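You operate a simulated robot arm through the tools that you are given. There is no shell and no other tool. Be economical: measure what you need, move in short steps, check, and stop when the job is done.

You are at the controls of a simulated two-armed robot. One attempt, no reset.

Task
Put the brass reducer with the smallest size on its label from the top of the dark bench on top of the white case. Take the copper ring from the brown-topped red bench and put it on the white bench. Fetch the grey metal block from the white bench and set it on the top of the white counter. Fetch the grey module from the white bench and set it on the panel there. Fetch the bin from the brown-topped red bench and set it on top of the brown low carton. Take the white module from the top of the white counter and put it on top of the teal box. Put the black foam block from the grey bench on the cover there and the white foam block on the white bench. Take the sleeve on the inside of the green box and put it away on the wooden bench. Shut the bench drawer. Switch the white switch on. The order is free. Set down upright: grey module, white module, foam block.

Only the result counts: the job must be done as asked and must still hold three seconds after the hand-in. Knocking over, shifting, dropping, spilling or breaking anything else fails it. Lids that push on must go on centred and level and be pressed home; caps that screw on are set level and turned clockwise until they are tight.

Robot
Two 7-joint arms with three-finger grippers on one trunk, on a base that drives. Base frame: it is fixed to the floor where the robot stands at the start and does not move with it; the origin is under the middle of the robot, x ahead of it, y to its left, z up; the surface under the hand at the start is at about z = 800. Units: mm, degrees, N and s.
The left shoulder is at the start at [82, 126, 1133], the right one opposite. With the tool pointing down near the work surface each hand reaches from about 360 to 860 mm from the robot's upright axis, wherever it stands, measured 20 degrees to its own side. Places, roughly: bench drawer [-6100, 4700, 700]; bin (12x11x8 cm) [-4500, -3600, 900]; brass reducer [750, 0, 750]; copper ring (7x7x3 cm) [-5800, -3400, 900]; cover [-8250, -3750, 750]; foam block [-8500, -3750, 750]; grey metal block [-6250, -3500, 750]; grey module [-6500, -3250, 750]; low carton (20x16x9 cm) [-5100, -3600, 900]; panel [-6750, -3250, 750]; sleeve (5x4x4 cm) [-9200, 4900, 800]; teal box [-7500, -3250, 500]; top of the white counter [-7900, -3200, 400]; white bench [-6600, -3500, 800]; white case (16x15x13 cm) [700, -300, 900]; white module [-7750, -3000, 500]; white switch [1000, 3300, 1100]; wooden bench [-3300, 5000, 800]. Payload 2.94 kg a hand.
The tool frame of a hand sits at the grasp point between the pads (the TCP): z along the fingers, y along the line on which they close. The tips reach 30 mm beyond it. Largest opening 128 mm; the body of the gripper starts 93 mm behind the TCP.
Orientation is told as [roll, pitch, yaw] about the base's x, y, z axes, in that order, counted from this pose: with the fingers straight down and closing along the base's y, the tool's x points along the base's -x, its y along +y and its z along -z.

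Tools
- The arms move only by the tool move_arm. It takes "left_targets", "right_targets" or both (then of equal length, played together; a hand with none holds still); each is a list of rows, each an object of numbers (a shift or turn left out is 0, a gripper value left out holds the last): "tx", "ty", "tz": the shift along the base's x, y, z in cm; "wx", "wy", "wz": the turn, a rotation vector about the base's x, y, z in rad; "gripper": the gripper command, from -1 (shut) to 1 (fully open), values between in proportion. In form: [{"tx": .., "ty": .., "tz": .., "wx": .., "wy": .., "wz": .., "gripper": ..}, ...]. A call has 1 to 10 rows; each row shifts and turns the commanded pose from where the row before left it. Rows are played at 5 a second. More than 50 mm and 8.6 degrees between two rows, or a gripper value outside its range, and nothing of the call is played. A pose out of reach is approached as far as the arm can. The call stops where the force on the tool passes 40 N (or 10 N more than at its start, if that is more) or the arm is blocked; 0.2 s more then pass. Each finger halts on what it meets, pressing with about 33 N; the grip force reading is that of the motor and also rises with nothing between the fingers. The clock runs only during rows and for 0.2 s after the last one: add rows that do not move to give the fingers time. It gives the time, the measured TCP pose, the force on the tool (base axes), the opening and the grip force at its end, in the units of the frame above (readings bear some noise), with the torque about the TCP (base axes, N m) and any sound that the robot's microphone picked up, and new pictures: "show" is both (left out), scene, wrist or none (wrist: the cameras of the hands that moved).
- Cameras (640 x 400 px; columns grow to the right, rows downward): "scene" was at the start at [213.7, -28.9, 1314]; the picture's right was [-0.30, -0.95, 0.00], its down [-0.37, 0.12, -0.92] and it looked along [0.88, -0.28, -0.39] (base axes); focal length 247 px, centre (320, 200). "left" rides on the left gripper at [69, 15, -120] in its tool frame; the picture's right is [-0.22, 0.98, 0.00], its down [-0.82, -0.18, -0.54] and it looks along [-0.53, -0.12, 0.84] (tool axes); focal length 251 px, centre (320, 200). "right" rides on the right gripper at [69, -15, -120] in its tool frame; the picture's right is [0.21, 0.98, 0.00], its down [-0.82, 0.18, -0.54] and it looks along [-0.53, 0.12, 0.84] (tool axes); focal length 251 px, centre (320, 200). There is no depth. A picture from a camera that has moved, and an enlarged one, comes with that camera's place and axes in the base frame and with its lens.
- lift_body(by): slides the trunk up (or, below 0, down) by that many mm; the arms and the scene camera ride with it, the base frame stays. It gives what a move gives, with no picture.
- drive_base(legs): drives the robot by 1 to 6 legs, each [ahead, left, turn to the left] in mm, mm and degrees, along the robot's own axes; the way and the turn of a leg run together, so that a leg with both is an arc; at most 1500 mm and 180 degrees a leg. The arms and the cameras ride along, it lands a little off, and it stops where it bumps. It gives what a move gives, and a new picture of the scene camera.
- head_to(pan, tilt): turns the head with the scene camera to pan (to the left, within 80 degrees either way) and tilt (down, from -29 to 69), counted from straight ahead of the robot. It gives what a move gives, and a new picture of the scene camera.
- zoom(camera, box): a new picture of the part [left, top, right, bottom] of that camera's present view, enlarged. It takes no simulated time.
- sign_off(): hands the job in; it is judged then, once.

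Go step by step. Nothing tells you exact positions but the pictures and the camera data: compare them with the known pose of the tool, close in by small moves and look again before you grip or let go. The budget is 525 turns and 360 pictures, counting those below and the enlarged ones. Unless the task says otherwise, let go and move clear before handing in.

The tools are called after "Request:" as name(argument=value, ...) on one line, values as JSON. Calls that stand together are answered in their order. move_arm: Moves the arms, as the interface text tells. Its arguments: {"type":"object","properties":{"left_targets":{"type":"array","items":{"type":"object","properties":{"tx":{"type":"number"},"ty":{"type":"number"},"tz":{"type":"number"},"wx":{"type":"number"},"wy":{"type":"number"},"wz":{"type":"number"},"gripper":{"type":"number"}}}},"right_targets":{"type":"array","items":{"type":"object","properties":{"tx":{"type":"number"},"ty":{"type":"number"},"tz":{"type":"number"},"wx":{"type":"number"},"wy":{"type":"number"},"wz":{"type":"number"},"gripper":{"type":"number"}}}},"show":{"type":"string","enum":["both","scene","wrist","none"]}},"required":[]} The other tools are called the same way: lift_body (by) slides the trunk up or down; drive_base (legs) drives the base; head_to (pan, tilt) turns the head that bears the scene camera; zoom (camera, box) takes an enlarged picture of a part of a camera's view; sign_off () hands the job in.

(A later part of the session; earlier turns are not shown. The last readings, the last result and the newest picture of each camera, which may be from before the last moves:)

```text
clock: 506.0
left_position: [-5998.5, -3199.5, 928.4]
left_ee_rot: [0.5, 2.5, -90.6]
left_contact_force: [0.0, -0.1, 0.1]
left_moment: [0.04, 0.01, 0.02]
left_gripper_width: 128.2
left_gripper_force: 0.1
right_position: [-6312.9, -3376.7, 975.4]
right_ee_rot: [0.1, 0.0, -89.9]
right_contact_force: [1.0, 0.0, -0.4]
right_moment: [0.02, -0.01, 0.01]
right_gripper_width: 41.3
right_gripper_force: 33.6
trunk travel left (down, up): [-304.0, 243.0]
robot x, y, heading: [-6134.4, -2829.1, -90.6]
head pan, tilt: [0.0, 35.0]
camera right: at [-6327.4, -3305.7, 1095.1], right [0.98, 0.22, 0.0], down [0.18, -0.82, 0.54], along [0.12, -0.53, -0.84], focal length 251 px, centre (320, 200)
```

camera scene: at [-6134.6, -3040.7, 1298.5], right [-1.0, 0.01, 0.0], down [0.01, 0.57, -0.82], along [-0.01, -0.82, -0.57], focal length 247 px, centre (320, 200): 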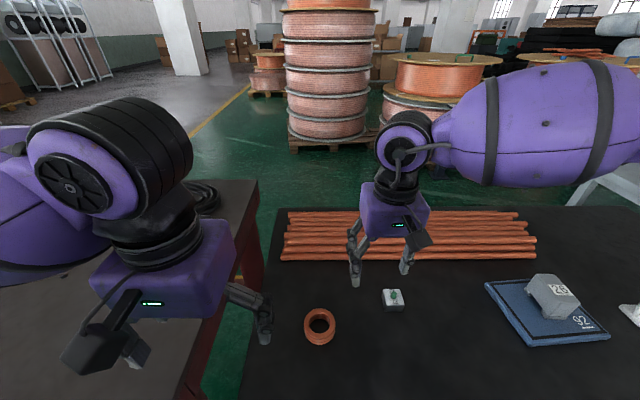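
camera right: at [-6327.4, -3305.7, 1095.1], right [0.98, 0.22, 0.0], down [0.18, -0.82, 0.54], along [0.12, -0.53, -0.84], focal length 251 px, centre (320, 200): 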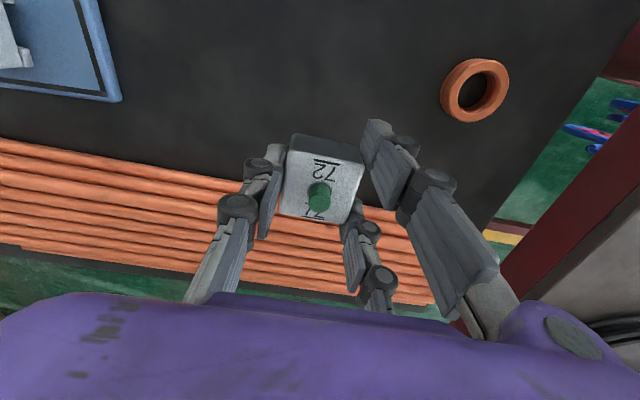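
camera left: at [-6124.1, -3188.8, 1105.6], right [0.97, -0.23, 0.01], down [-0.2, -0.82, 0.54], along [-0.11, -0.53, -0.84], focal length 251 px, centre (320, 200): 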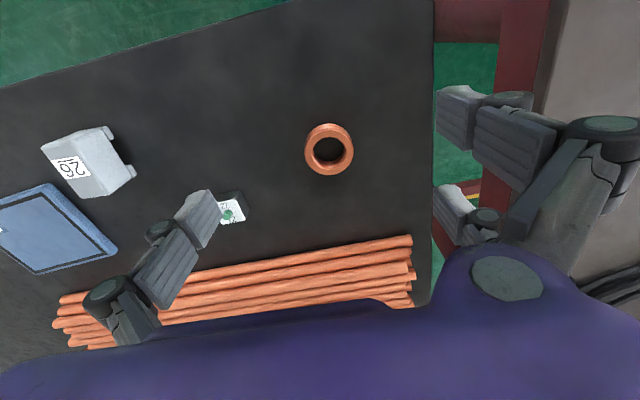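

The block is held. I drive back a little and look toward the white counter to the right.

Request:
drive_base(legs=[[-250, 0, 0.5]])

Request:
head_to(pan=-55, tilt=25)

```text
clock: 507.9
left_position: [-5995.1, -2948.0, 928.0]
left_ee_rot: [0.5, 2.4, -90.2]
left_contact_force: [-0.8, -1.1, 0.0]
left_moment: [-0.04, 0.02, -0.01]
left_gripper_width: 128.0
left_gripper_force: 0.0
right_position: [-6307.0, -3125.4, 975.9]
right_ee_rot: [0.0, -0.1, -89.4]
right_contact_force: [0.2, -0.1, -1.7]
right_moment: [-0.03, 0.03, -0.03]
right_gripper_width: 41.3
right_gripper_force: 33.4
trunk travel left (down, up): [-304.0, 243.0]
robot x, y, heading: [-6130.8, -2578.9, -90.2]
head pan, tilt: [0.0, 35.0]
camera scene: at [-6131.7, -2801.7, 1249.7], right [-1.0, 0.0, 0.0], down [0.0, 0.57, -0.82], along [0.0, -0.82, -0.57], focal length 247 px, centre (320, 200)
```

scene: 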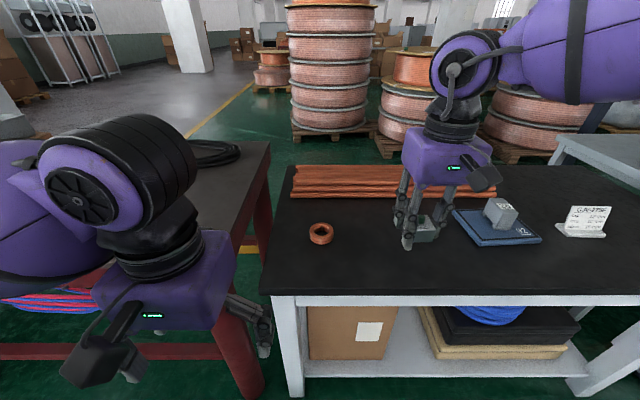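

```text
clock: 509.1
left_position: [-5995.0, -2948.3, 928.9]
left_ee_rot: [0.4, 2.5, -90.1]
left_contact_force: [-0.2, -0.2, -0.7]
left_moment: [-0.01, 0.03, 0.0]
left_gripper_width: 128.2
left_gripper_force: 0.0
right_position: [-6306.9, -3125.6, 975.1]
right_ee_rot: [0.0, -0.2, -89.5]
right_contact_force: [-0.2, 0.7, -1.7]
right_moment: [-0.02, 0.01, 0.03]
right_gripper_width: 41.3
right_gripper_force: 32.8
trunk travel left (down, up): [-304.0, 243.0]
robot x, y, heading: [-6133.5, -2578.0, -90.1]
head pan, tilt: [-55.0, 25.0]
camera scene: at [-6207.1, -2766.9, 1265.3], right [-0.57, 0.82, 0.0], down [0.35, 0.24, -0.91], along [-0.74, -0.52, -0.42], focal length 247 px, centre (320, 200)
```

scene: 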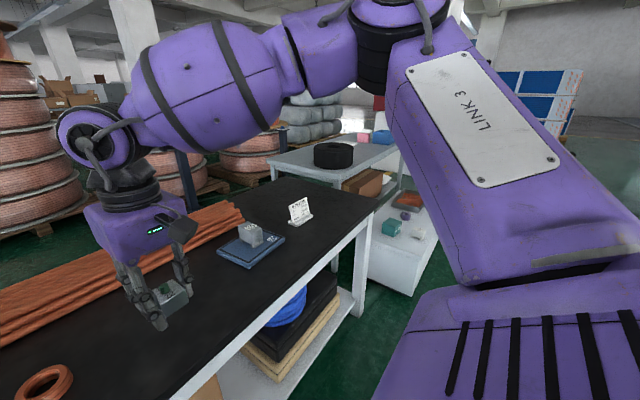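

The low white chest with coloured boxes is the white counter. I check the floor to my right before driving.

Request:
head_to(pan=-80, tilt=15)

```text
clock: 510.0
left_position: [-5993.6, -2947.2, 928.2]
left_ee_rot: [0.6, 2.5, -90.1]
left_contact_force: [0.2, 0.4, 0.0]
left_moment: [-0.02, 0.05, 0.01]
left_gripper_width: 128.3
left_gripper_force: 0.0
right_position: [-6308.2, -3127.2, 975.4]
right_ee_rot: [0.0, -0.1, -89.4]
right_contact_force: [-0.2, -0.5, -0.9]
right_moment: [0.01, 0.0, -0.02]
right_gripper_width: 41.2
right_gripper_force: 32.5
trunk travel left (down, up): [-304.0, 243.0]
robot x, y, heading: [-6129.5, -2577.3, -90.0]
head pan, tilt: [-80.0, 15.0]
camera scene: at [-6223.6, -2730.3, 1281.6], right [-0.17, 0.98, 0.0], down [0.26, 0.04, -0.97], along [-0.95, -0.17, -0.26], focal length 247 px, centre (320, 200)
```

scene: 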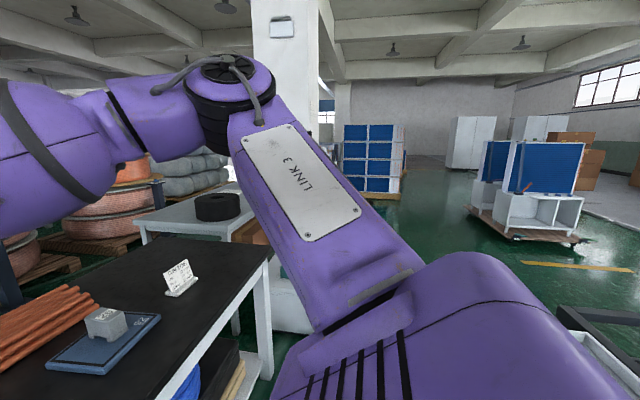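

The way is clear. I drive right about 1500 mm to face the white counter.

Request:
drive_base(legs=[[0, -1450, 0]])

Request:
head_to(pan=0, tilt=45)

```text
clock: 523.0
left_position: [-7455.4, -2946.4, 929.1]
left_ee_rot: [0.6, 2.5, -90.0]
left_contact_force: [0.0, 0.6, -0.1]
left_moment: [-0.02, 0.01, 0.03]
left_gripper_width: 127.7
left_gripper_force: 0.1
right_position: [-7767.2, -3126.4, 975.5]
right_ee_rot: [0.1, -0.1, -89.4]
right_contact_force: [-0.2, 0.2, -1.7]
right_moment: [0.02, -0.04, -0.03]
right_gripper_width: 41.2
right_gripper_force: 33.0
trunk travel left (down, up): [-304.0, 243.0]
robot x, y, heading: [-7597.2, -2579.6, -90.1]
head pan, tilt: [-80.0, 15.0]
camera scene: at [-7685.8, -2729.9, 1281.6], right [-0.17, 0.98, 0.0], down [0.25, 0.05, -0.97], along [-0.95, -0.17, -0.26], focal length 247 px, centre (320, 200)
```

scene: 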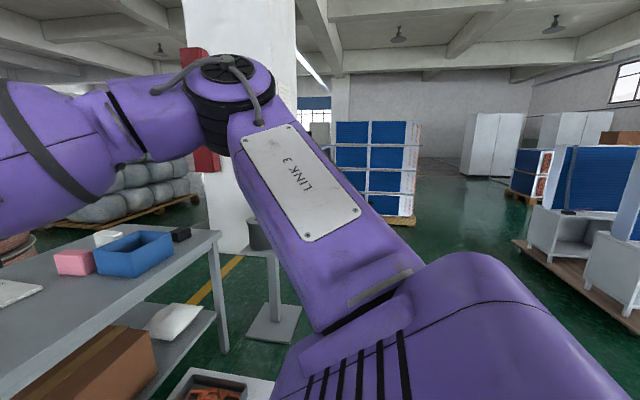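

```text
clock: 524.5
left_position: [-7456.0, -2946.7, 928.2]
left_ee_rot: [0.4, 2.6, -89.9]
left_contact_force: [-0.5, 0.0, 0.1]
left_moment: [-0.01, 0.0, -0.07]
left_gripper_width: 128.0
left_gripper_force: 0.1
right_position: [-7768.8, -3126.3, 975.8]
right_ee_rot: [0.0, -0.1, -89.3]
right_contact_force: [0.2, 0.5, -1.0]
right_moment: [0.01, 0.03, -0.01]
right_gripper_width: 41.3
right_gripper_force: 32.7
trunk travel left (down, up): [-304.0, 243.0]
robot x, y, heading: [-7597.0, -2580.0, -89.9]
head pan, tilt: [0.0, 45.0]
camera scene: at [-7593.8, -2795.0, 1234.8], right [-1.0, 0.0, 0.0], down [0.0, 0.71, -0.71], along [0.0, -0.71, -0.71], focal length 247 px, centre (320, 200)
```

scene: 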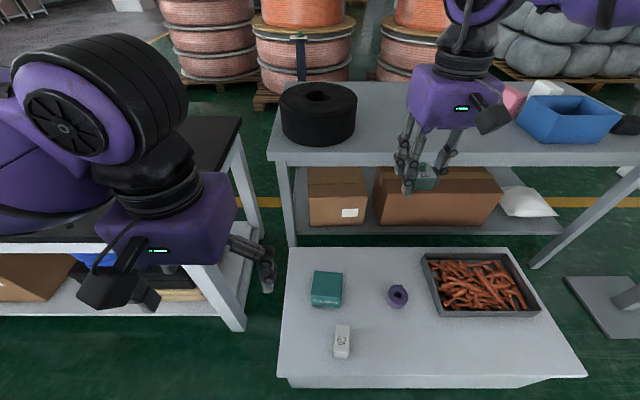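

On the low counter I see the teal box, the white module, a purple ring and a copper tray. There is free space at front centre, about (−7870, −3030). I shift right, then lower the trunk.

Request:
drive_base(legs=[[0, -220, 0]])

Request:
lift_body(by=-150)

Request:
head_to(pan=0, tilt=50)

```text
clock: 527.1
left_position: [-7678.1, -2948.2, 929.1]
left_ee_rot: [0.5, 2.5, -90.1]
left_contact_force: [-1.0, 0.3, -0.1]
left_moment: [0.01, -0.01, 0.0]
left_gripper_width: 128.1
left_gripper_force: 0.1
right_position: [-7990.1, -3126.2, 975.3]
right_ee_rot: [0.0, -0.1, -89.3]
right_contact_force: [-0.5, 0.2, -1.2]
right_moment: [-0.02, -0.03, -0.05]
right_gripper_width: 41.1
right_gripper_force: 32.9
trunk travel left (down, up): [-304.0, 243.0]
robot x, y, heading: [-7819.9, -2577.5, -90.2]
head pan, tilt: [0.0, 45.0]
camera scene: at [-7815.3, -2795.0, 1234.8], right [-1.0, 0.0, 0.0], down [0.0, 0.71, -0.71], along [0.0, -0.71, -0.71], focal length 247 px, centre (320, 200)
```

scene: 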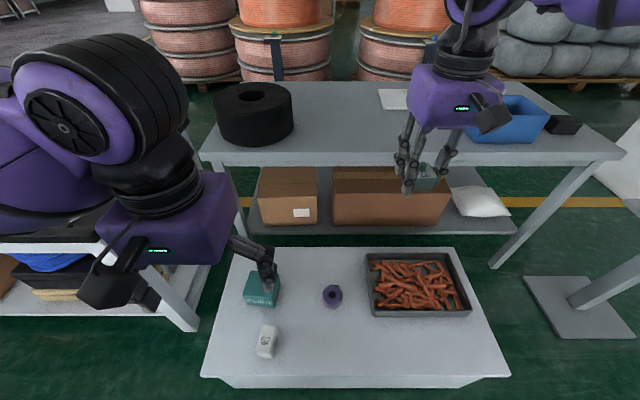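

```text
clock: 528.8
left_position: [-7678.4, -2960.5, 738.4]
left_ee_rot: [0.5, 10.3, -90.1]
left_contact_force: [-0.3, -0.1, -1.0]
left_moment: [-0.01, 0.05, -0.01]
left_gripper_width: 128.1
left_gripper_force: 0.1
right_position: [-7989.6, -3127.0, 827.0]
right_ee_rot: [0.1, 0.0, -89.4]
right_contact_force: [0.4, -0.4, -1.7]
right_moment: [-0.02, 0.01, -0.01]
right_gripper_width: 41.3
right_gripper_force: 33.0
trunk travel left (down, up): [-154.0, 393.0]
robot x, y, heading: [-7817.3, -2576.9, -90.0]
head pan, tilt: [0.0, 45.0]
```

```text
clock: 529.5
left_position: [-7677.0, -2960.8, 738.8]
left_ee_rot: [0.5, 10.3, -90.0]
left_contact_force: [0.5, 0.6, 0.0]
left_moment: [0.0, 0.01, 0.01]
left_gripper_width: 128.0
left_gripper_force: 0.1
right_position: [-7990.7, -3126.2, 824.9]
right_ee_rot: [0.0, -0.1, -89.4]
right_contact_force: [0.0, -0.1, -2.0]
right_moment: [0.01, -0.03, 0.04]
right_gripper_width: 41.3
right_gripper_force: 33.4
trunk travel left (down, up): [-154.0, 393.0]
robot x, y, heading: [-7821.2, -2577.0, -89.9]
head pan, tilt: [0.0, 50.0]
camera scene: at [-7815.2, -2840.1, 1066.2], right [-1.0, 0.0, 0.0], down [0.0, 0.77, -0.64], along [0.0, -0.64, -0.77], focal length 247 px, centre (320, 200)
```

scene: 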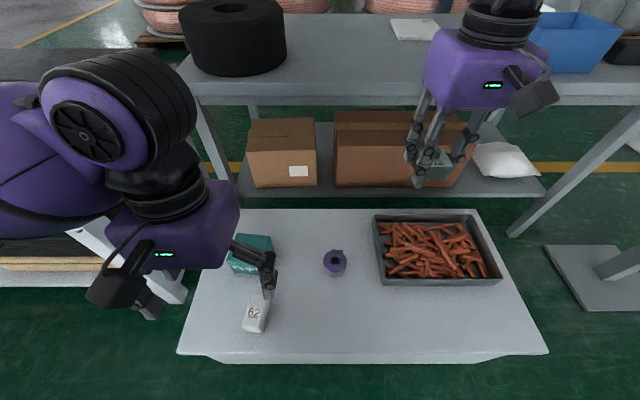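

I raise and level the left hand, and bring the right hand over the free spot before lowering the trunk the rest.

Request:
move_arm(left_targets=[{"tz": 4, "wx": -0.09}, {"tz": 4, "wx": -0.09}, {"tz": 4}, {"tz": 3}, {}], right_targets=[{"ty": 4, "tx": 1}, {"ty": 4, "tx": 1}, {"ty": 3, "tx": 1}, {}, {}], show="none")

Request:
lift_body(by=-150)

Request:
move_arm(right_targets=[{"tz": -2}, {"tz": -2}, {}], show="both")

```text
clock: 530.7
left_position: [-7729.1, -2961.4, 884.8]
left_ee_rot: [-0.7, 2.9, -90.1]
left_contact_force: [0.5, -0.1, -0.6]
left_moment: [0.02, 0.01, 0.01]
left_gripper_width: 127.8
left_gripper_force: 0.1
left hand out of reach, approached as far as the arm can: row 1
right_position: [-7959.9, -3016.5, 826.2]
right_ee_rot: [0.1, -0.1, -89.3]
right_contact_force: [0.0, 0.4, -0.5]
right_moment: [0.0, -0.01, -0.01]
right_gripper_width: 41.4
right_gripper_force: 32.9
trunk travel left (down, up): [-154.0, 393.0]
robot x, y, heading: [-7812.7, -2573.2, -90.0]
head pan, tilt: [0.0, 50.0]
```

```text
clock: 532.4
left_position: [-7729.0, -2960.6, 735.7]
left_ee_rot: [-0.7, 2.9, -90.1]
left_contact_force: [0.4, 0.4, -0.3]
left_moment: [-0.06, -0.01, -0.05]
left_gripper_width: 128.0
left_gripper_force: 0.0
right_position: [-7959.3, -3016.0, 675.5]
right_ee_rot: [0.0, 0.0, -89.4]
right_contact_force: [-0.5, 0.4, -0.9]
right_moment: [-0.06, 0.0, -0.01]
right_gripper_width: 41.0
right_gripper_force: 33.0
trunk travel left (down, up): [-4.0, 543.0]
robot x, y, heading: [-7814.0, -2578.8, -90.3]
head pan, tilt: [0.0, 50.0]
```

```text
clock: 533.2
left_position: [-7728.4, -2963.1, 736.1]
left_ee_rot: [-0.6, 2.9, -90.1]
left_contact_force: [-0.3, 0.2, 0.3]
left_moment: [-0.02, 0.01, 0.03]
left_gripper_width: 127.9
left_gripper_force: 0.1
right_position: [-7959.3, -3016.0, 636.0]
right_ee_rot: [0.1, 0.0, -89.5]
right_contact_force: [0.9, -0.6, -1.3]
right_moment: [0.01, -0.03, 0.0]
right_gripper_width: 41.2
right_gripper_force: 32.5
trunk travel left (down, up): [-4.0, 543.0]
robot x, y, heading: [-7815.0, -2585.7, -90.0]
head pan, tilt: [0.0, 50.0]
camera scene: at [-7815.2, -2887.1, 916.3], right [-1.0, 0.0, 0.0], down [0.0, 0.77, -0.64], along [0.0, -0.64, -0.77], focal length 247 px, centre (320, 200)
camera right: at [-7974.9, -2947.0, 754.7], right [0.97, 0.22, 0.0], down [0.19, -0.82, 0.54], along [0.12, -0.53, -0.84], focal length 251 px, centre (320, 200)
```

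scene: 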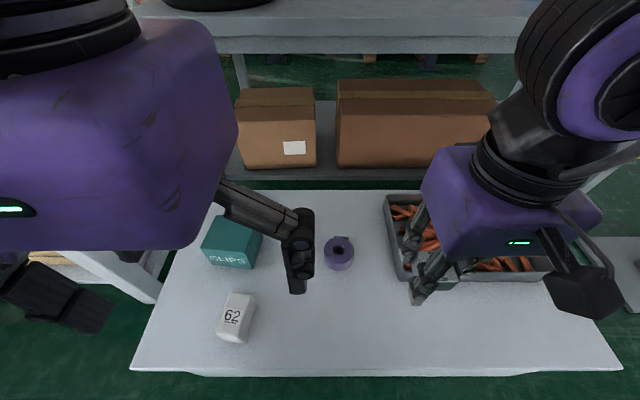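
right: 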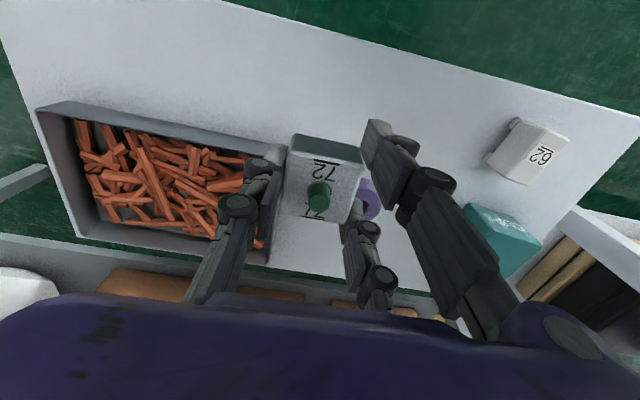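

The tray edge is near, so I shift 4 cm away from it and then lower.

Request:
move_arm(right_targets=[{"tx": 3.5, "ty": 1}, {"tz": -3}, {"tz": -3}, {"tz": -3}, {"tz": -2}, {}], show="wrist")

```text
clock: 534.6
left_position: [-7728.7, -2961.3, 735.8]
left_ee_rot: [-0.6, 2.9, -90.1]
left_contact_force: [0.1, -0.2, -0.6]
left_moment: [0.03, -0.01, 0.02]
left_gripper_width: 128.0
left_gripper_force: 0.1
right_position: [-7924.6, -3006.7, 525.4]
right_ee_rot: [0.1, -0.1, -89.5]
right_contact_force: [1.0, 0.0, -1.6]
right_moment: [0.0, 0.02, 0.01]
right_gripper_width: 41.2
right_gripper_force: 32.8
trunk travel left (down, up): [-4.0, 543.0]
robot x, y, heading: [-7820.6, -2573.6, -89.8]
head pan, tilt: [0.0, 50.0]
camera right: at [-7939.8, -2936.5, 644.8], right [0.97, 0.22, 0.0], down [0.19, -0.82, 0.54], along [0.12, -0.53, -0.84], focal length 251 px, centre (320, 200)
```

right: 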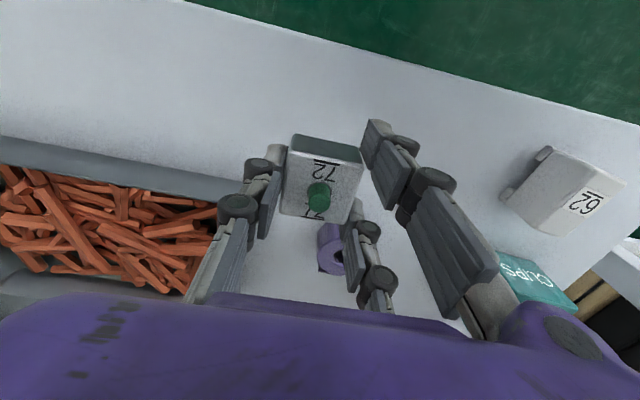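

Request:
move_arm(right_targets=[{"tz": -1.5}, {"tz": -1}, {"tz": -0.5}, {"tz": -0.4}, {"tz": -0.4}, {"tz": -0.4}, {"tz": -0.4}, {"tz": -0.4}, {}], show="none")

```text
clock: 536.6
left_position: [-7729.0, -2960.7, 736.7]
left_ee_rot: [-0.7, 3.0, -90.0]
left_contact_force: [0.5, 0.1, -0.1]
left_moment: [0.02, -0.01, 0.0]
left_gripper_width: 128.1
left_gripper_force: 0.1
right_position: [-7924.4, -3006.8, 475.5]
right_ee_rot: [0.0, 0.0, -89.4]
right_contact_force: [-0.1, -0.3, -1.0]
right_moment: [0.01, 0.0, 0.0]
right_gripper_width: 41.4
right_gripper_force: 33.2
trunk travel left (down, up): [-4.0, 543.0]
robot x, y, heading: [-7817.1, -2576.8, -89.8]
head pan, tilt: [0.0, 50.0]
```

Request:
move_arm(right_targets=[{"tz": -0.5}, {"tz": -0.4}, {"tz": -0.4}, {"tz": -0.4}, {"tz": -0.4}, {"tz": -0.4}, {"tz": -0.4}, {"tz": -0.4}, {}], show="none")

```text
clock: 538.6
left_position: [-7729.3, -2960.8, 735.9]
left_ee_rot: [-0.7, 2.9, -90.1]
left_contact_force: [0.7, 0.7, -0.6]
left_moment: [-0.04, 0.01, 0.05]
left_gripper_width: 128.0
left_gripper_force: 0.1
right_position: [-7924.4, -3007.0, 443.7]
right_ee_rot: [0.0, -0.1, -89.4]
right_contact_force: [-0.3, -0.9, -0.9]
right_moment: [-0.01, -0.01, 0.0]
right_gripper_width: 41.3
right_gripper_force: 33.0
trunk travel left (down, up): [-4.0, 543.0]
robot x, y, heading: [-7816.8, -2578.1, -90.0]
head pan, tilt: [0.0, 50.0]
```

Request:
move_arm(right_targets=[{"tz": -0.4}, {"tz": -0.4}, {"tz": -0.4}, {"tz": -0.4}, {"tz": -0.4}, {"tz": -0.4}, {"tz": -0.4}, {"tz": -0.4}, {}], show="wrist")

```text
clock: 540.6
left_position: [-7728.9, -2962.1, 736.0]
left_ee_rot: [-0.7, 3.0, -90.1]
left_contact_force: [-0.8, -0.4, 0.7]
left_moment: [0.01, -0.05, 0.02]
left_gripper_width: 128.2
left_gripper_force: 0.2
right_position: [-7923.4, -3007.0, 410.9]
right_ee_rot: [0.0, -0.1, -89.3]
right_contact_force: [0.6, 0.1, -1.1]
right_moment: [-0.02, -0.01, 0.01]
right_gripper_width: 41.3
right_gripper_force: 33.3
trunk travel left (down, up): [-4.0, 543.0]
robot x, y, heading: [-7813.8, -2580.1, -90.3]
head pan, tilt: [0.0, 50.0]
camera right: at [-7939.7, -2936.6, 530.0], right [0.97, 0.22, 0.0], down [0.19, -0.82, 0.54], along [0.12, -0.53, -0.84], focal length 251 px, centre (320, 200)
```

right: 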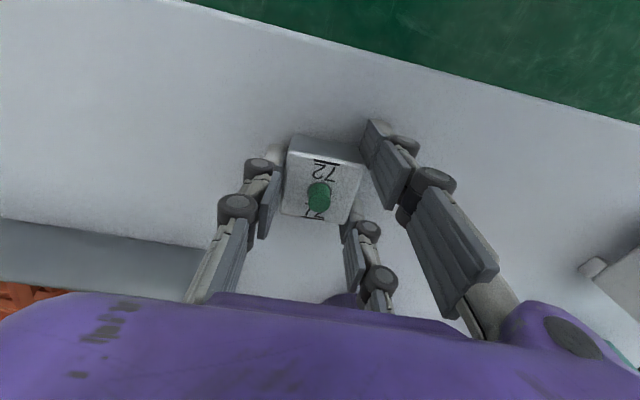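

Shadow is closing in; a few more mm.

Request:
move_arm(right_targets=[{"tz": -0.3}, {"tz": -0.3}, {"tz": -0.3}, {"tz": -0.3}, {"tz": -0.3}, {"tz": -0.3}, {"tz": -0.3}, {"tz": -0.3}, {}], show="none")

```text
clock: 541.1
left_position: [-7729.2, -2960.7, 736.9]
left_ee_rot: [-0.7, 2.9, -90.2]
left_contact_force: [0.2, -0.2, -0.1]
left_moment: [0.03, -0.02, 0.01]
left_gripper_width: 127.7
left_gripper_force: 0.1
right_position: [-7924.9, -3005.5, 410.1]
right_ee_rot: [0.1, -0.3, -89.4]
right_contact_force: [-4.1, 4.3, 17.7]
right_moment: [0.2, 0.03, 0.02]
right_gripper_width: 41.2
right_gripper_force: 33.2
trunk travel left (down, up): [-4.0, 543.0]
robot x, y, heading: [-7817.0, -2575.3, -90.1]
head pan, tilt: [0.0, 50.0]
stopped in row 2 (right hand): the force on the tool passed its limit at 49 N (the readings are from after the stop); the commanded pose is now the measured one
```

Contact. I relax, open and rise.

Request:
move_arm(right_targets=[{"tz": 0.2}, {}, {"gripper": 0}, {"gripper": 0.3}, {}, {"tz": 1.5}, {"tz": 3}, {"tz": 4}, {"tz": 4}, {}], show="both")

```text
clock: 543.3
left_position: [-7730.3, -2961.5, 735.5]
left_ee_rot: [-0.7, 3.0, -90.1]
left_contact_force: [0.5, -0.8, 0.0]
left_moment: [0.0, -0.02, 0.0]
left_gripper_width: 128.2
left_gripper_force: 0.1
right_position: [-7923.5, -3007.3, 534.5]
right_ee_rot: [0.1, -0.1, -89.4]
right_contact_force: [0.2, 0.2, -0.3]
right_moment: [0.03, -0.01, 0.02]
right_gripper_width: 83.0
right_gripper_force: 0.0
trunk travel left (down, up): [-4.0, 543.0]
robot x, y, heading: [-7814.7, -2578.5, -90.0]
head pan, tilt: [0.0, 50.0]
camera scene: at [-7815.4, -2887.1, 916.3], right [-1.0, 0.0, 0.0], down [0.0, 0.77, -0.64], along [0.0, -0.64, -0.77], focal length 247 px, centre (320, 200)
camera right: at [-7939.0, -2937.0, 654.0], right [0.97, 0.22, 0.0], down [0.19, -0.82, 0.54], along [0.12, -0.53, -0.84], focal length 251 px, centre (320, 200)
```

scene: 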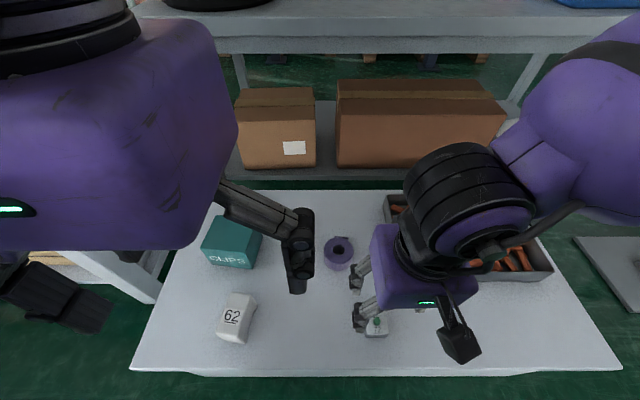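
right: 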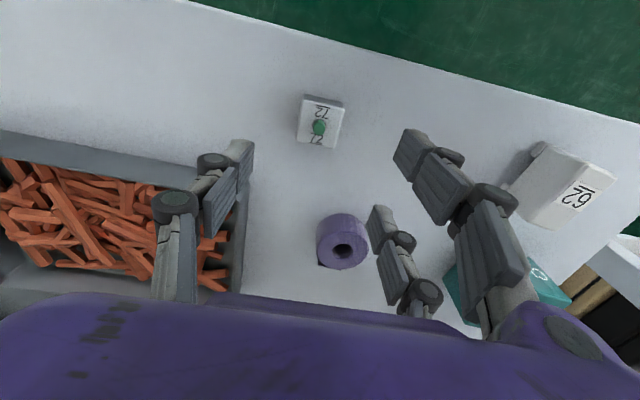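

Block 72 is on the counter. Now the white module "62" with the left hand; I raise the right hand away and bring the left one over the module.

Request:
move_arm(left_targets=[{"tx": 3, "ty": -2, "wx": -0.05}, {"tx": 3, "ty": -2.5}, {"tx": 0.7, "tz": -4}, {"tz": -4}, {"tz": -4}, {}], right_targets=[{"tz": 4, "tx": -2}, {"tz": 4, "tx": -2}, {"tz": 4, "tx": -2}, {"tz": 4}, {}, {}], show="wrist")

```text
clock: 544.7
left_position: [-7654.6, -3025.6, 672.1]
left_ee_rot: [-0.7, 0.2, -90.1]
left_contact_force: [0.6, -1.2, 0.2]
left_moment: [0.02, 0.02, -0.03]
left_gripper_width: 127.8
left_gripper_force: 0.2
left hand out of reach, approached as far as the arm can: row 3, 4, 5
right_position: [-7984.3, -3007.7, 696.0]
right_ee_rot: [-0.1, -0.2, -89.4]
right_contact_force: [0.6, -0.7, 0.6]
right_moment: [-0.02, -0.03, -0.01]
right_gripper_width: 83.2
right_gripper_force: 0.0
trunk travel left (down, up): [-4.0, 543.0]
robot x, y, heading: [-7817.0, -2574.3, -90.1]
head pan, tilt: [0.0, 50.0]
camera right: at [-7999.3, -2936.8, 814.8], right [0.97, 0.23, 0.0], down [0.19, -0.82, 0.54], along [0.12, -0.53, -0.84], focal length 251 px, centre (320, 200)
camera left: at [-7639.0, -2957.0, 791.1], right [0.98, -0.22, -0.01], down [-0.18, -0.82, 0.54], along [-0.13, -0.52, -0.84], focal length 251 px, centre (320, 200)
```

right: 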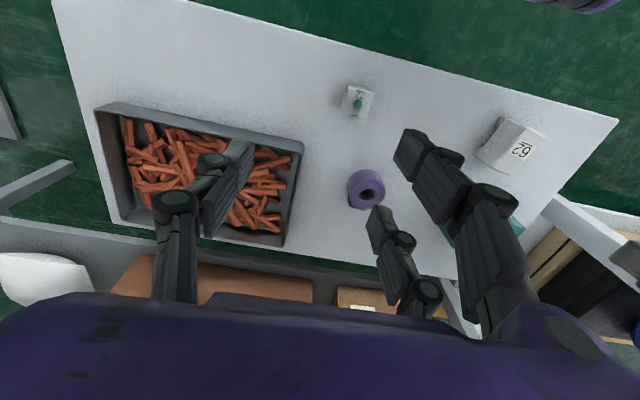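
left: 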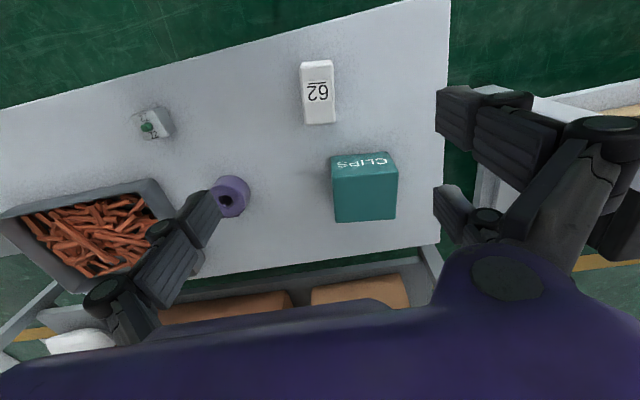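

Good view of module 62 and the teal CLIPS box. The left arm is near an inner limit, so I back the base 90 mm and go down over the module.

Request:
drive_base(legs=[[-90, 0, 0]])

Request:
move_arm(left_targets=[{"ty": -4}, {"ty": -4, "tz": -2}, {"tz": -4}, {"tz": -4}, {}], show="wrist")

```text
clock: 545.8
left_position: [-7655.2, -2935.1, 671.6]
left_ee_rot: [-0.7, 0.3, -90.0]
left_contact_force: [1.3, 0.7, -0.1]
left_moment: [0.02, -0.01, -0.02]
left_gripper_width: 128.0
left_gripper_force: 0.1
right_position: [-7983.3, -2915.9, 696.3]
right_ee_rot: [0.1, -0.3, -89.4]
right_contact_force: [0.2, 0.2, 0.2]
right_moment: [-0.03, -0.01, -0.02]
right_gripper_width: 83.0
right_gripper_force: 0.0
trunk travel left (down, up): [-4.0, 543.0]
robot x, y, heading: [-7814.1, -2488.3, -90.2]
head pan, tilt: [0.0, 50.0]
camera scene: at [-7815.3, -2796.5, 916.5], right [-1.0, 0.0, 0.0], down [0.0, 0.77, -0.64], along [0.0, -0.64, -0.77], focal length 247 px, centre (320, 200)
```

scene: 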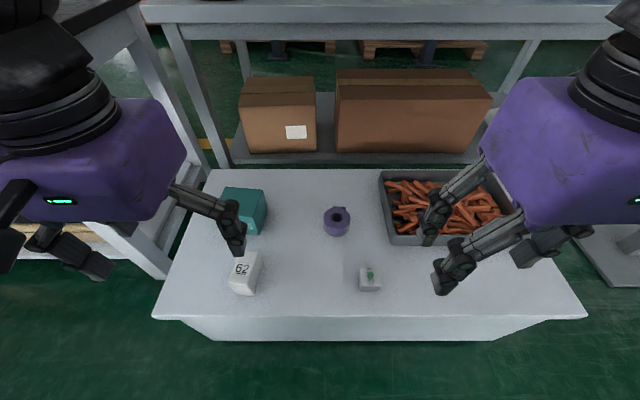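

```text
clock: 547.0
left_position: [-7654.5, -3015.7, 570.9]
left_ee_rot: [-0.7, 0.2, -90.1]
left_contact_force: [-0.7, -0.1, -0.3]
left_moment: [0.02, 0.0, 0.01]
left_gripper_width: 128.0
left_gripper_force: 0.0
right_position: [-7983.4, -2916.4, 696.2]
right_ee_rot: [0.2, -0.2, -89.3]
right_contact_force: [-0.2, -0.1, 0.7]
right_moment: [0.02, 0.0, -0.01]
right_gripper_width: 83.2
right_gripper_force: 0.1
trunk travel left (down, up): [-4.0, 543.0]
robot x, y, heading: [-7816.3, -2489.0, -90.2]
head pan, tilt: [0.0, 50.0]
camera left: at [-7638.4, -2947.7, 690.8], right [0.98, -0.22, -0.01], down [-0.18, -0.82, 0.54], along [-0.13, -0.52, -0.84], focal length 251 px, centre (320, 200)
```

left: 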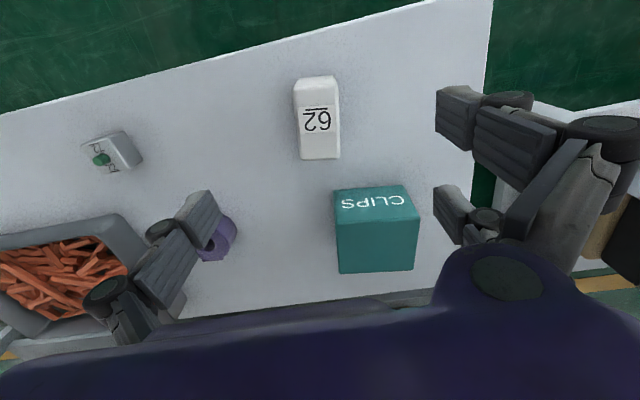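

Request:
zoom(camera="left", box=[260, 60, 440, 290])

```text
1.74 times, centred on (350, 175) of left
camera zoom: at [-7638.4, -2947.7, 690.8], right [0.98, -0.22, -0.01], down [-0.18, -0.82, 0.54], along [-0.13, -0.52, -0.84], focal length 437 px, centre (268, 244)
```

zoom: 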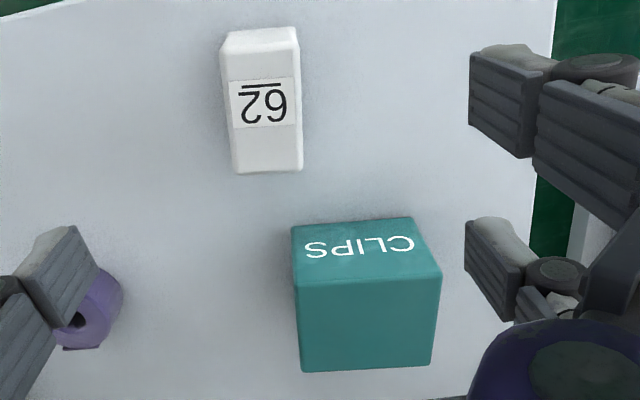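

Module 62: centre (−7660, −3016), top z≈443, turned −9°. Teal box top: centre (−7620, −3183), z≈450. I align with the module and grip it.

Request:
move_arm(left_targets=[{"tx": -0.5, "wz": -0.08, "gripper": 0.4}, {"wz": -0.08, "tz": -2}, {"tz": -3}, {}], show="wrist")

```text
clock: 548.0
left_position: [-7659.7, -3014.6, 521.9]
left_ee_rot: [-0.8, 0.4, -99.3]
left_contact_force: [0.5, 0.2, 0.4]
left_moment: [0.02, 0.03, 0.0]
left_gripper_width: 89.8
left_gripper_force: 0.1
right_position: [-7983.0, -2917.2, 695.1]
right_ee_rot: [0.0, -0.4, -89.4]
right_contact_force: [-0.4, -0.4, 0.0]
right_moment: [-0.02, -0.02, 0.02]
right_gripper_width: 83.5
right_gripper_force: 0.1
trunk travel left (down, up): [-4.0, 543.0]
robot x, y, heading: [-7814.5, -2488.4, -90.1]
head pan, tilt: [0.0, 50.0]
camera left: at [-7633.3, -2950.5, 641.1], right [0.93, -0.37, -0.01], down [-0.3, -0.79, 0.54], along [-0.21, -0.5, -0.84], focal length 251 px, centre (320, 200)
```

left: 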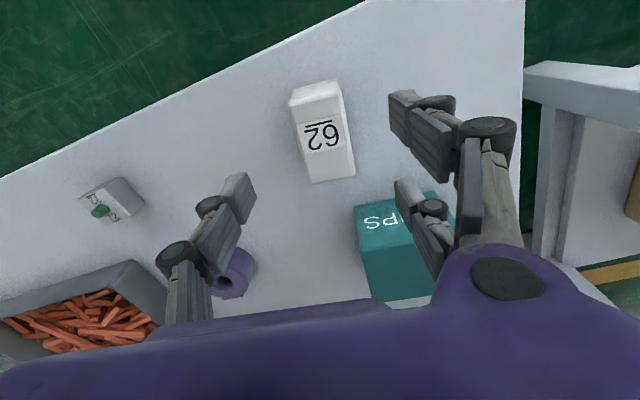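

Aligned. I descend and grip.

Request:
move_arm(left_targets=[{"tz": -3}, {"tz": -3}, {"tz": -2}, {"tz": -0.6}, {"gripper": -1}, {}, {}, {}], show="wrist")

```text
clock: 549.8
left_position: [-7659.8, -3015.2, 435.9]
left_ee_rot: [-0.7, 0.4, -99.3]
left_contact_force: [0.9, -0.2, -0.4]
left_moment: [-0.07, -0.03, 0.01]
left_gripper_width: 43.6
left_gripper_force: 32.8
right_position: [-7983.6, -2916.5, 696.5]
right_ee_rot: [0.1, -0.3, -89.4]
right_contact_force: [-0.3, 0.0, 0.1]
right_moment: [-0.01, 0.0, -0.02]
right_gripper_width: 83.3
right_gripper_force: 0.2
trunk travel left (down, up): [-4.0, 543.0]
robot x, y, heading: [-7814.9, -2486.6, -89.9]
head pan, tilt: [0.0, 50.0]
camera left: at [-7633.4, -2950.4, 555.5], right [0.93, -0.37, -0.01], down [-0.3, -0.79, 0.54], along [-0.21, -0.5, -0.84], focal length 251 px, centre (320, 200)
```

left: 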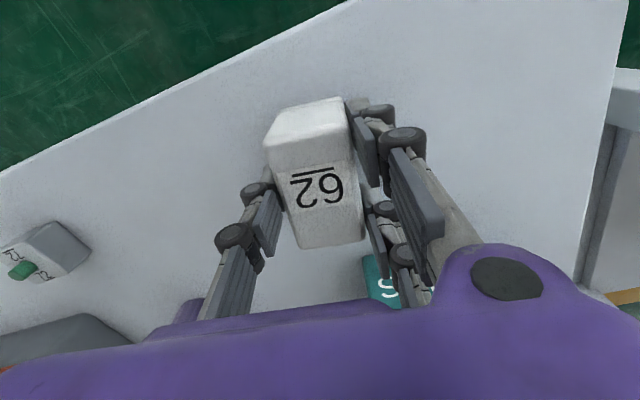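

Gripped. I lift slowly, then carry it above the teal box.

Request:
move_arm(left_targets=[{"tz": 0.7}, {"tz": 1.5}, {"tz": 2.5}, {"tz": 3}, {"tz": 3}, {"tz": 2}, {"tx": 1, "ty": -4}, {"tx": 1, "ty": -4}, {"tx": 1, "ty": -4, "wz": 0.057}, {}], show="none")

Request:
move_arm(left_targets=[{"tx": 1, "ty": -4}, {"ty": -0.8}, {}], show="both")

```text
clock: 552.0
left_position: [-7630.7, -3134.6, 562.7]
left_ee_rot: [-0.6, 0.3, -96.0]
left_contact_force: [-0.2, 0.2, -1.1]
left_moment: [0.01, -0.03, 0.0]
left_gripper_width: 43.1
left_gripper_force: 33.2
right_position: [-7982.4, -2918.2, 695.2]
right_ee_rot: [0.2, -0.2, -89.4]
right_contact_force: [0.6, -0.9, 0.6]
right_moment: [-0.01, -0.02, -0.02]
right_gripper_width: 83.2
right_gripper_force: 0.1
trunk travel left (down, up): [-4.0, 543.0]
robot x, y, heading: [-7818.1, -2489.3, -90.2]
head pan, tilt: [0.0, 50.0]
```

```text
clock: 552.8
left_position: [-7620.4, -3183.5, 563.7]
left_ee_rot: [-0.7, 0.3, -96.0]
left_contact_force: [0.6, 0.3, -0.8]
left_moment: [0.01, 0.0, -0.02]
left_gripper_width: 43.2
left_gripper_force: 33.0
right_position: [-7983.8, -2916.7, 695.2]
right_ee_rot: [0.1, -0.1, -89.4]
right_contact_force: [0.1, -0.2, 0.2]
right_moment: [0.03, -0.01, 0.01]
right_gripper_width: 83.1
right_gripper_force: 0.2
trunk travel left (down, up): [-4.0, 543.0]
robot x, y, heading: [-7817.2, -2488.4, -89.8]
head pan, tilt: [0.0, 50.0]
camera scene: at [-7815.3, -2797.0, 916.3], right [-1.0, 0.0, 0.0], down [0.0, 0.77, -0.64], along [0.0, -0.64, -0.77], focal length 247 px, centre (320, 200)
camera left: at [-7597.3, -3116.9, 682.6], right [0.95, -0.32, -0.01], down [-0.26, -0.8, 0.54], along [-0.18, -0.51, -0.84], focal length 251 px, centre (320, 200)
```

scene: 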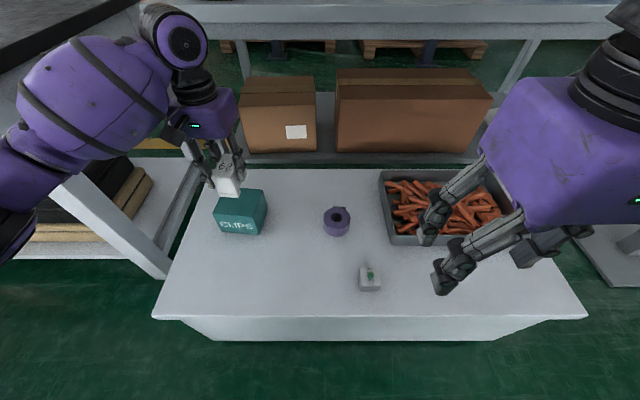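
left: 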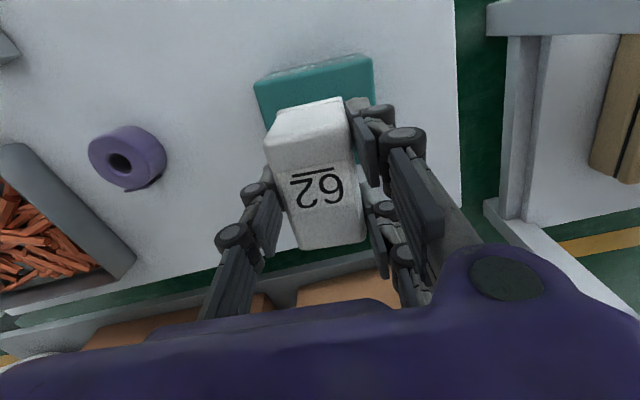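

Well centred over the teal box. I lower to contact.

Request:
move_arm(left_targets=[{"tz": -2, "tx": 0.1}, {"tz": -1.3}, {"tz": -0.4}, {"tz": -0.4}, {"tz": -0.3}, {"tz": -0.3}, {"tz": -0.3}, {"tz": -0.3}, {}], show="none")

```text
clock: 554.8
left_position: [-7620.2, -3183.6, 513.0]
left_ee_rot: [-0.7, -0.1, -95.9]
left_contact_force: [2.6, 0.3, 28.6]
left_moment: [-0.01, -0.12, -0.02]
left_gripper_width: 43.7
left_gripper_force: 33.3
right_position: [-7982.8, -2916.1, 697.2]
right_ee_rot: [0.0, -0.3, -89.4]
right_contact_force: [0.4, 0.2, 0.2]
right_moment: [0.02, 0.02, -0.04]
right_gripper_width: 83.2
right_gripper_force: 0.1
trunk travel left (down, up): [-4.0, 543.0]
robot x, y, heading: [-7819.8, -2484.3, -90.0]
head pan, tilt: [0.0, 50.0]
```

Contact at 513 as expected. I relax, open and rise.

Request:
move_arm(left_targets=[{"tz": 0.25}, {}, {"gripper": -0.1}, {"gripper": 0.3}, {}, {"tz": 1.5}, {"tz": 3}, {"tz": 4}, {"tz": 4}, {}], show="both")

```text
clock: 557.0
left_position: [-7619.9, -3184.0, 637.6]
left_ee_rot: [-0.7, 0.3, -96.0]
left_contact_force: [0.3, 0.6, 1.0]
left_moment: [0.01, 0.01, 0.02]
left_gripper_width: 83.2
left_gripper_force: 0.1
right_position: [-7983.9, -2916.1, 695.5]
right_ee_rot: [0.1, -0.3, -89.4]
right_contact_force: [0.3, 0.5, 0.6]
right_moment: [0.01, -0.01, 0.02]
right_gripper_width: 83.2
right_gripper_force: 0.0
trunk travel left (down, up): [-4.0, 543.0]
robot x, y, heading: [-7814.0, -2485.9, -90.1]
head pan, tilt: [0.0, 50.0]
camera scene: at [-7815.3, -2797.0, 916.3], right [-1.0, 0.0, 0.0], down [0.0, 0.77, -0.64], along [0.0, -0.64, -0.77], focal length 247 px, centre (320, 200)
camera left: at [-7596.1, -3117.8, 757.0], right [0.95, -0.31, -0.01], down [-0.26, -0.8, 0.54], along [-0.18, -0.51, -0.84], focal length 251 px, centre (320, 200)
```

scene: 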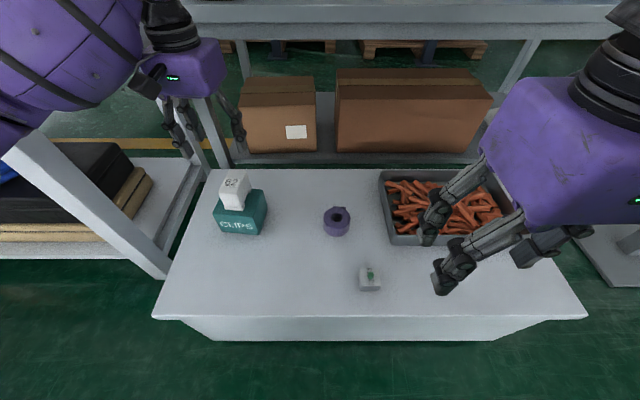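
left: 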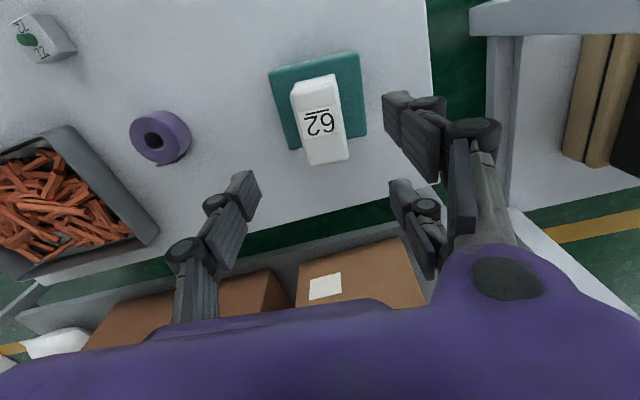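

Module 62 stands upright on the teal box. Now the foam blocks on the grey bench behind; I raise the trunk, tuck the arms and move right to look.

Request:
lift_body(by=350)

Request:
move_arm(left_targets=[{"ty": 4, "tz": 2}, {"ty": 4, "tz": 2}, {"ty": 4, "tz": 2}, {"ty": 4, "tz": 2}, {"ty": 4, "tz": 2}, {"ty": 4, "tz": 1, "wz": 0.1}, {}], right_targets=[{"tz": 2}, {"tz": 2}, {"tz": 2}, {}, {}, {}, {}], show="none")

Request:
drive_base(legs=[[0, -800, 0]])

Request:
head_to(pan=0, tilt=35)

```text
clock: 560.5
left_position: [-7618.9, -3183.0, 987.6]
left_ee_rot: [-0.8, 0.4, -96.0]
left_contact_force: [0.3, -0.5, -0.5]
left_moment: [0.01, 0.0, 0.02]
left_gripper_width: 83.1
left_gripper_force: 0.1
right_position: [-7983.1, -2917.0, 1045.7]
right_ee_rot: [0.0, -0.2, -89.4]
right_contact_force: [0.5, 0.0, -0.3]
right_moment: [0.01, 0.01, 0.0]
right_gripper_width: 83.0
right_gripper_force: 0.1
trunk travel left (down, up): [-354.0, 193.0]
robot x, y, heading: [-7816.0, -2486.2, -89.9]
head pan, tilt: [0.0, 50.0]
```

```text
clock: 562.1
left_position: [-7617.8, -2942.4, 1095.9]
left_ee_rot: [-0.7, 0.3, -90.2]
left_contact_force: [-0.5, -1.1, 0.1]
left_moment: [0.0, -0.02, -0.02]
left_gripper_width: 83.3
left_gripper_force: 0.0
right_position: [-7983.4, -2917.5, 1105.8]
right_ee_rot: [0.2, -0.2, -89.4]
right_contact_force: [0.0, 0.5, 0.5]
right_moment: [0.04, -0.01, 0.01]
right_gripper_width: 83.6
right_gripper_force: 0.1
trunk travel left (down, up): [-354.0, 193.0]
robot x, y, heading: [-7814.0, -2489.8, -90.1]
head pan, tilt: [0.0, 50.0]
```

```text
clock: 569.5
left_position: [-8423.6, -2942.4, 1097.7]
left_ee_rot: [-0.7, 0.4, -90.4]
left_contact_force: [-0.2, 0.5, -0.8]
left_moment: [0.03, 0.01, 0.04]
left_gripper_width: 82.9
left_gripper_force: 0.0
right_position: [-8788.9, -2913.9, 1106.6]
right_ee_rot: [0.0, -0.3, -89.6]
right_contact_force: [-0.1, 0.4, -0.3]
right_moment: [-0.02, 0.05, -0.01]
right_gripper_width: 83.2
right_gripper_force: 0.1
trunk travel left (down, up): [-354.0, 193.0]
robot x, y, heading: [-8624.5, -2488.4, -90.1]
head pan, tilt: [0.0, 50.0]
camera scene: at [-8620.5, -2686.9, 1276.7], right [-1.0, 0.0, 0.0], down [0.0, 0.77, -0.64], along [0.0, -0.64, -0.77], focal length 247 px, centre (320, 200)
```

scene: 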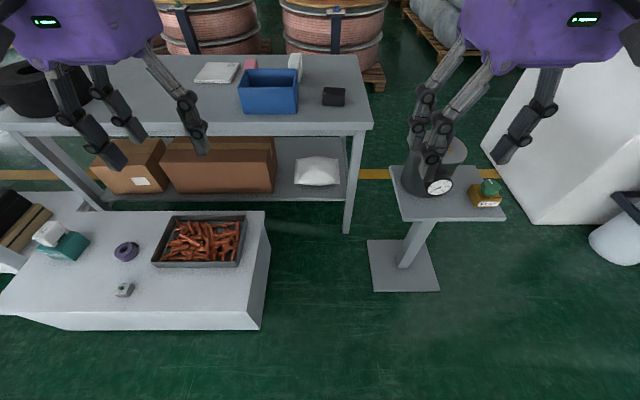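

```text
clock: 570.3
left_position: [-8424.5, -2942.2, 1095.7]
left_ee_rot: [-0.7, 0.2, -90.4]
left_contact_force: [-0.1, 0.0, 0.5]
left_moment: [-0.05, 0.04, 0.01]
left_gripper_width: 83.1
left_gripper_force: 0.0
right_position: [-8789.7, -2915.1, 1105.3]
right_ee_rot: [0.1, -0.3, -89.5]
right_contact_force: [-0.1, 0.2, -0.1]
right_moment: [0.0, 0.03, -0.01]
right_gripper_width: 83.5
right_gripper_force: 0.0
trunk travel left (down, up): [-354.0, 193.0]
robot x, y, heading: [-8617.7, -2487.7, -90.2]
head pan, tilt: [0.0, 35.0]
camera scene: at [-8620.5, -2698.0, 1298.4], right [-1.0, 0.0, 0.0], down [0.0, 0.57, -0.82], along [0.0, -0.82, -0.57], focal length 247 px, centre (320, 200)
```

scene: 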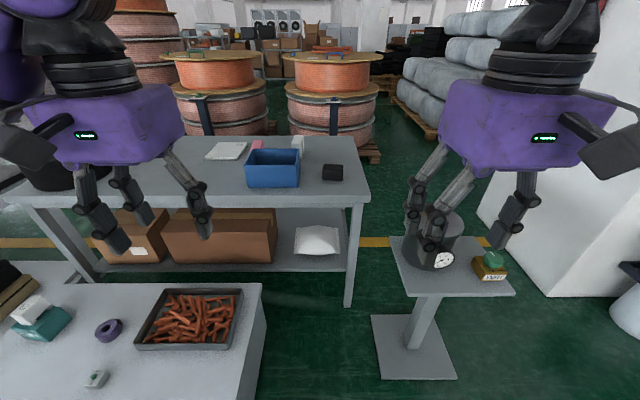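

The foam blocks are at the far (south) side of the grey bench, blocked here by the counter. I plan to go round: west past the pedestal at x≈−9520, then to the south side. First I drive right and look.

Request:
drive_base(legs=[[0, -900, 0]])

Request:
head_to(pan=0, tilt=40)

```text
clock: 578.6
left_position: [-9331.2, -2935.8, 1097.3]
left_ee_rot: [-0.7, 0.4, -90.8]
left_contact_force: [-0.2, -0.2, -0.5]
left_moment: [-0.03, 0.02, 0.01]
left_gripper_width: 83.2
left_gripper_force: 0.1
right_position: [-9697.2, -2907.0, 1105.7]
right_ee_rot: [0.1, -0.3, -89.9]
right_contact_force: [0.2, -0.5, 0.3]
right_moment: [-0.01, 0.01, 0.0]
right_gripper_width: 83.2
right_gripper_force: 0.0
trunk travel left (down, up): [-354.0, 193.0]
robot x, y, heading: [-9526.9, -2480.3, -90.7]
head pan, tilt: [0.0, 35.0]
camera scene: at [-9526.2, -2691.8, 1298.5], right [-1.0, 0.01, 0.0], down [0.01, 0.57, -0.82], along [-0.01, -0.82, -0.57], focal length 247 px, centre (320, 200)
```

scene: 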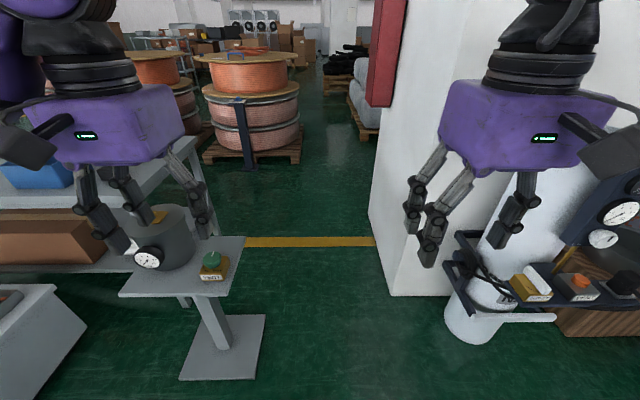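

```text
clock: 579.2
left_position: [-9331.1, -2936.6, 1096.6]
left_ee_rot: [-0.7, 0.3, -90.7]
left_contact_force: [-0.3, 0.6, -0.3]
left_moment: [0.0, 0.05, 0.02]
left_gripper_width: 83.0
left_gripper_force: 0.0
right_position: [-9697.3, -2907.1, 1105.1]
right_ee_rot: [0.1, -0.3, -89.9]
right_contact_force: [-0.2, -0.9, -0.2]
right_moment: [-0.01, -0.01, -0.01]
right_gripper_width: 83.2
right_gripper_force: 0.1
trunk travel left (down, up): [-354.0, 193.0]
robot x, y, heading: [-9524.5, -2476.7, -90.8]
head pan, tilt: [0.0, 40.0]
camera scene: at [-9526.2, -2688.8, 1290.9], right [-1.0, 0.01, 0.0], down [0.01, 0.64, -0.77], along [-0.01, -0.77, -0.64], focal length 247 px, centre (320, 200)
```

scene: 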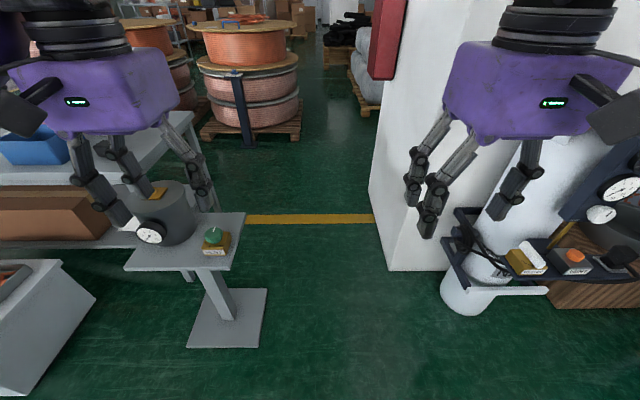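

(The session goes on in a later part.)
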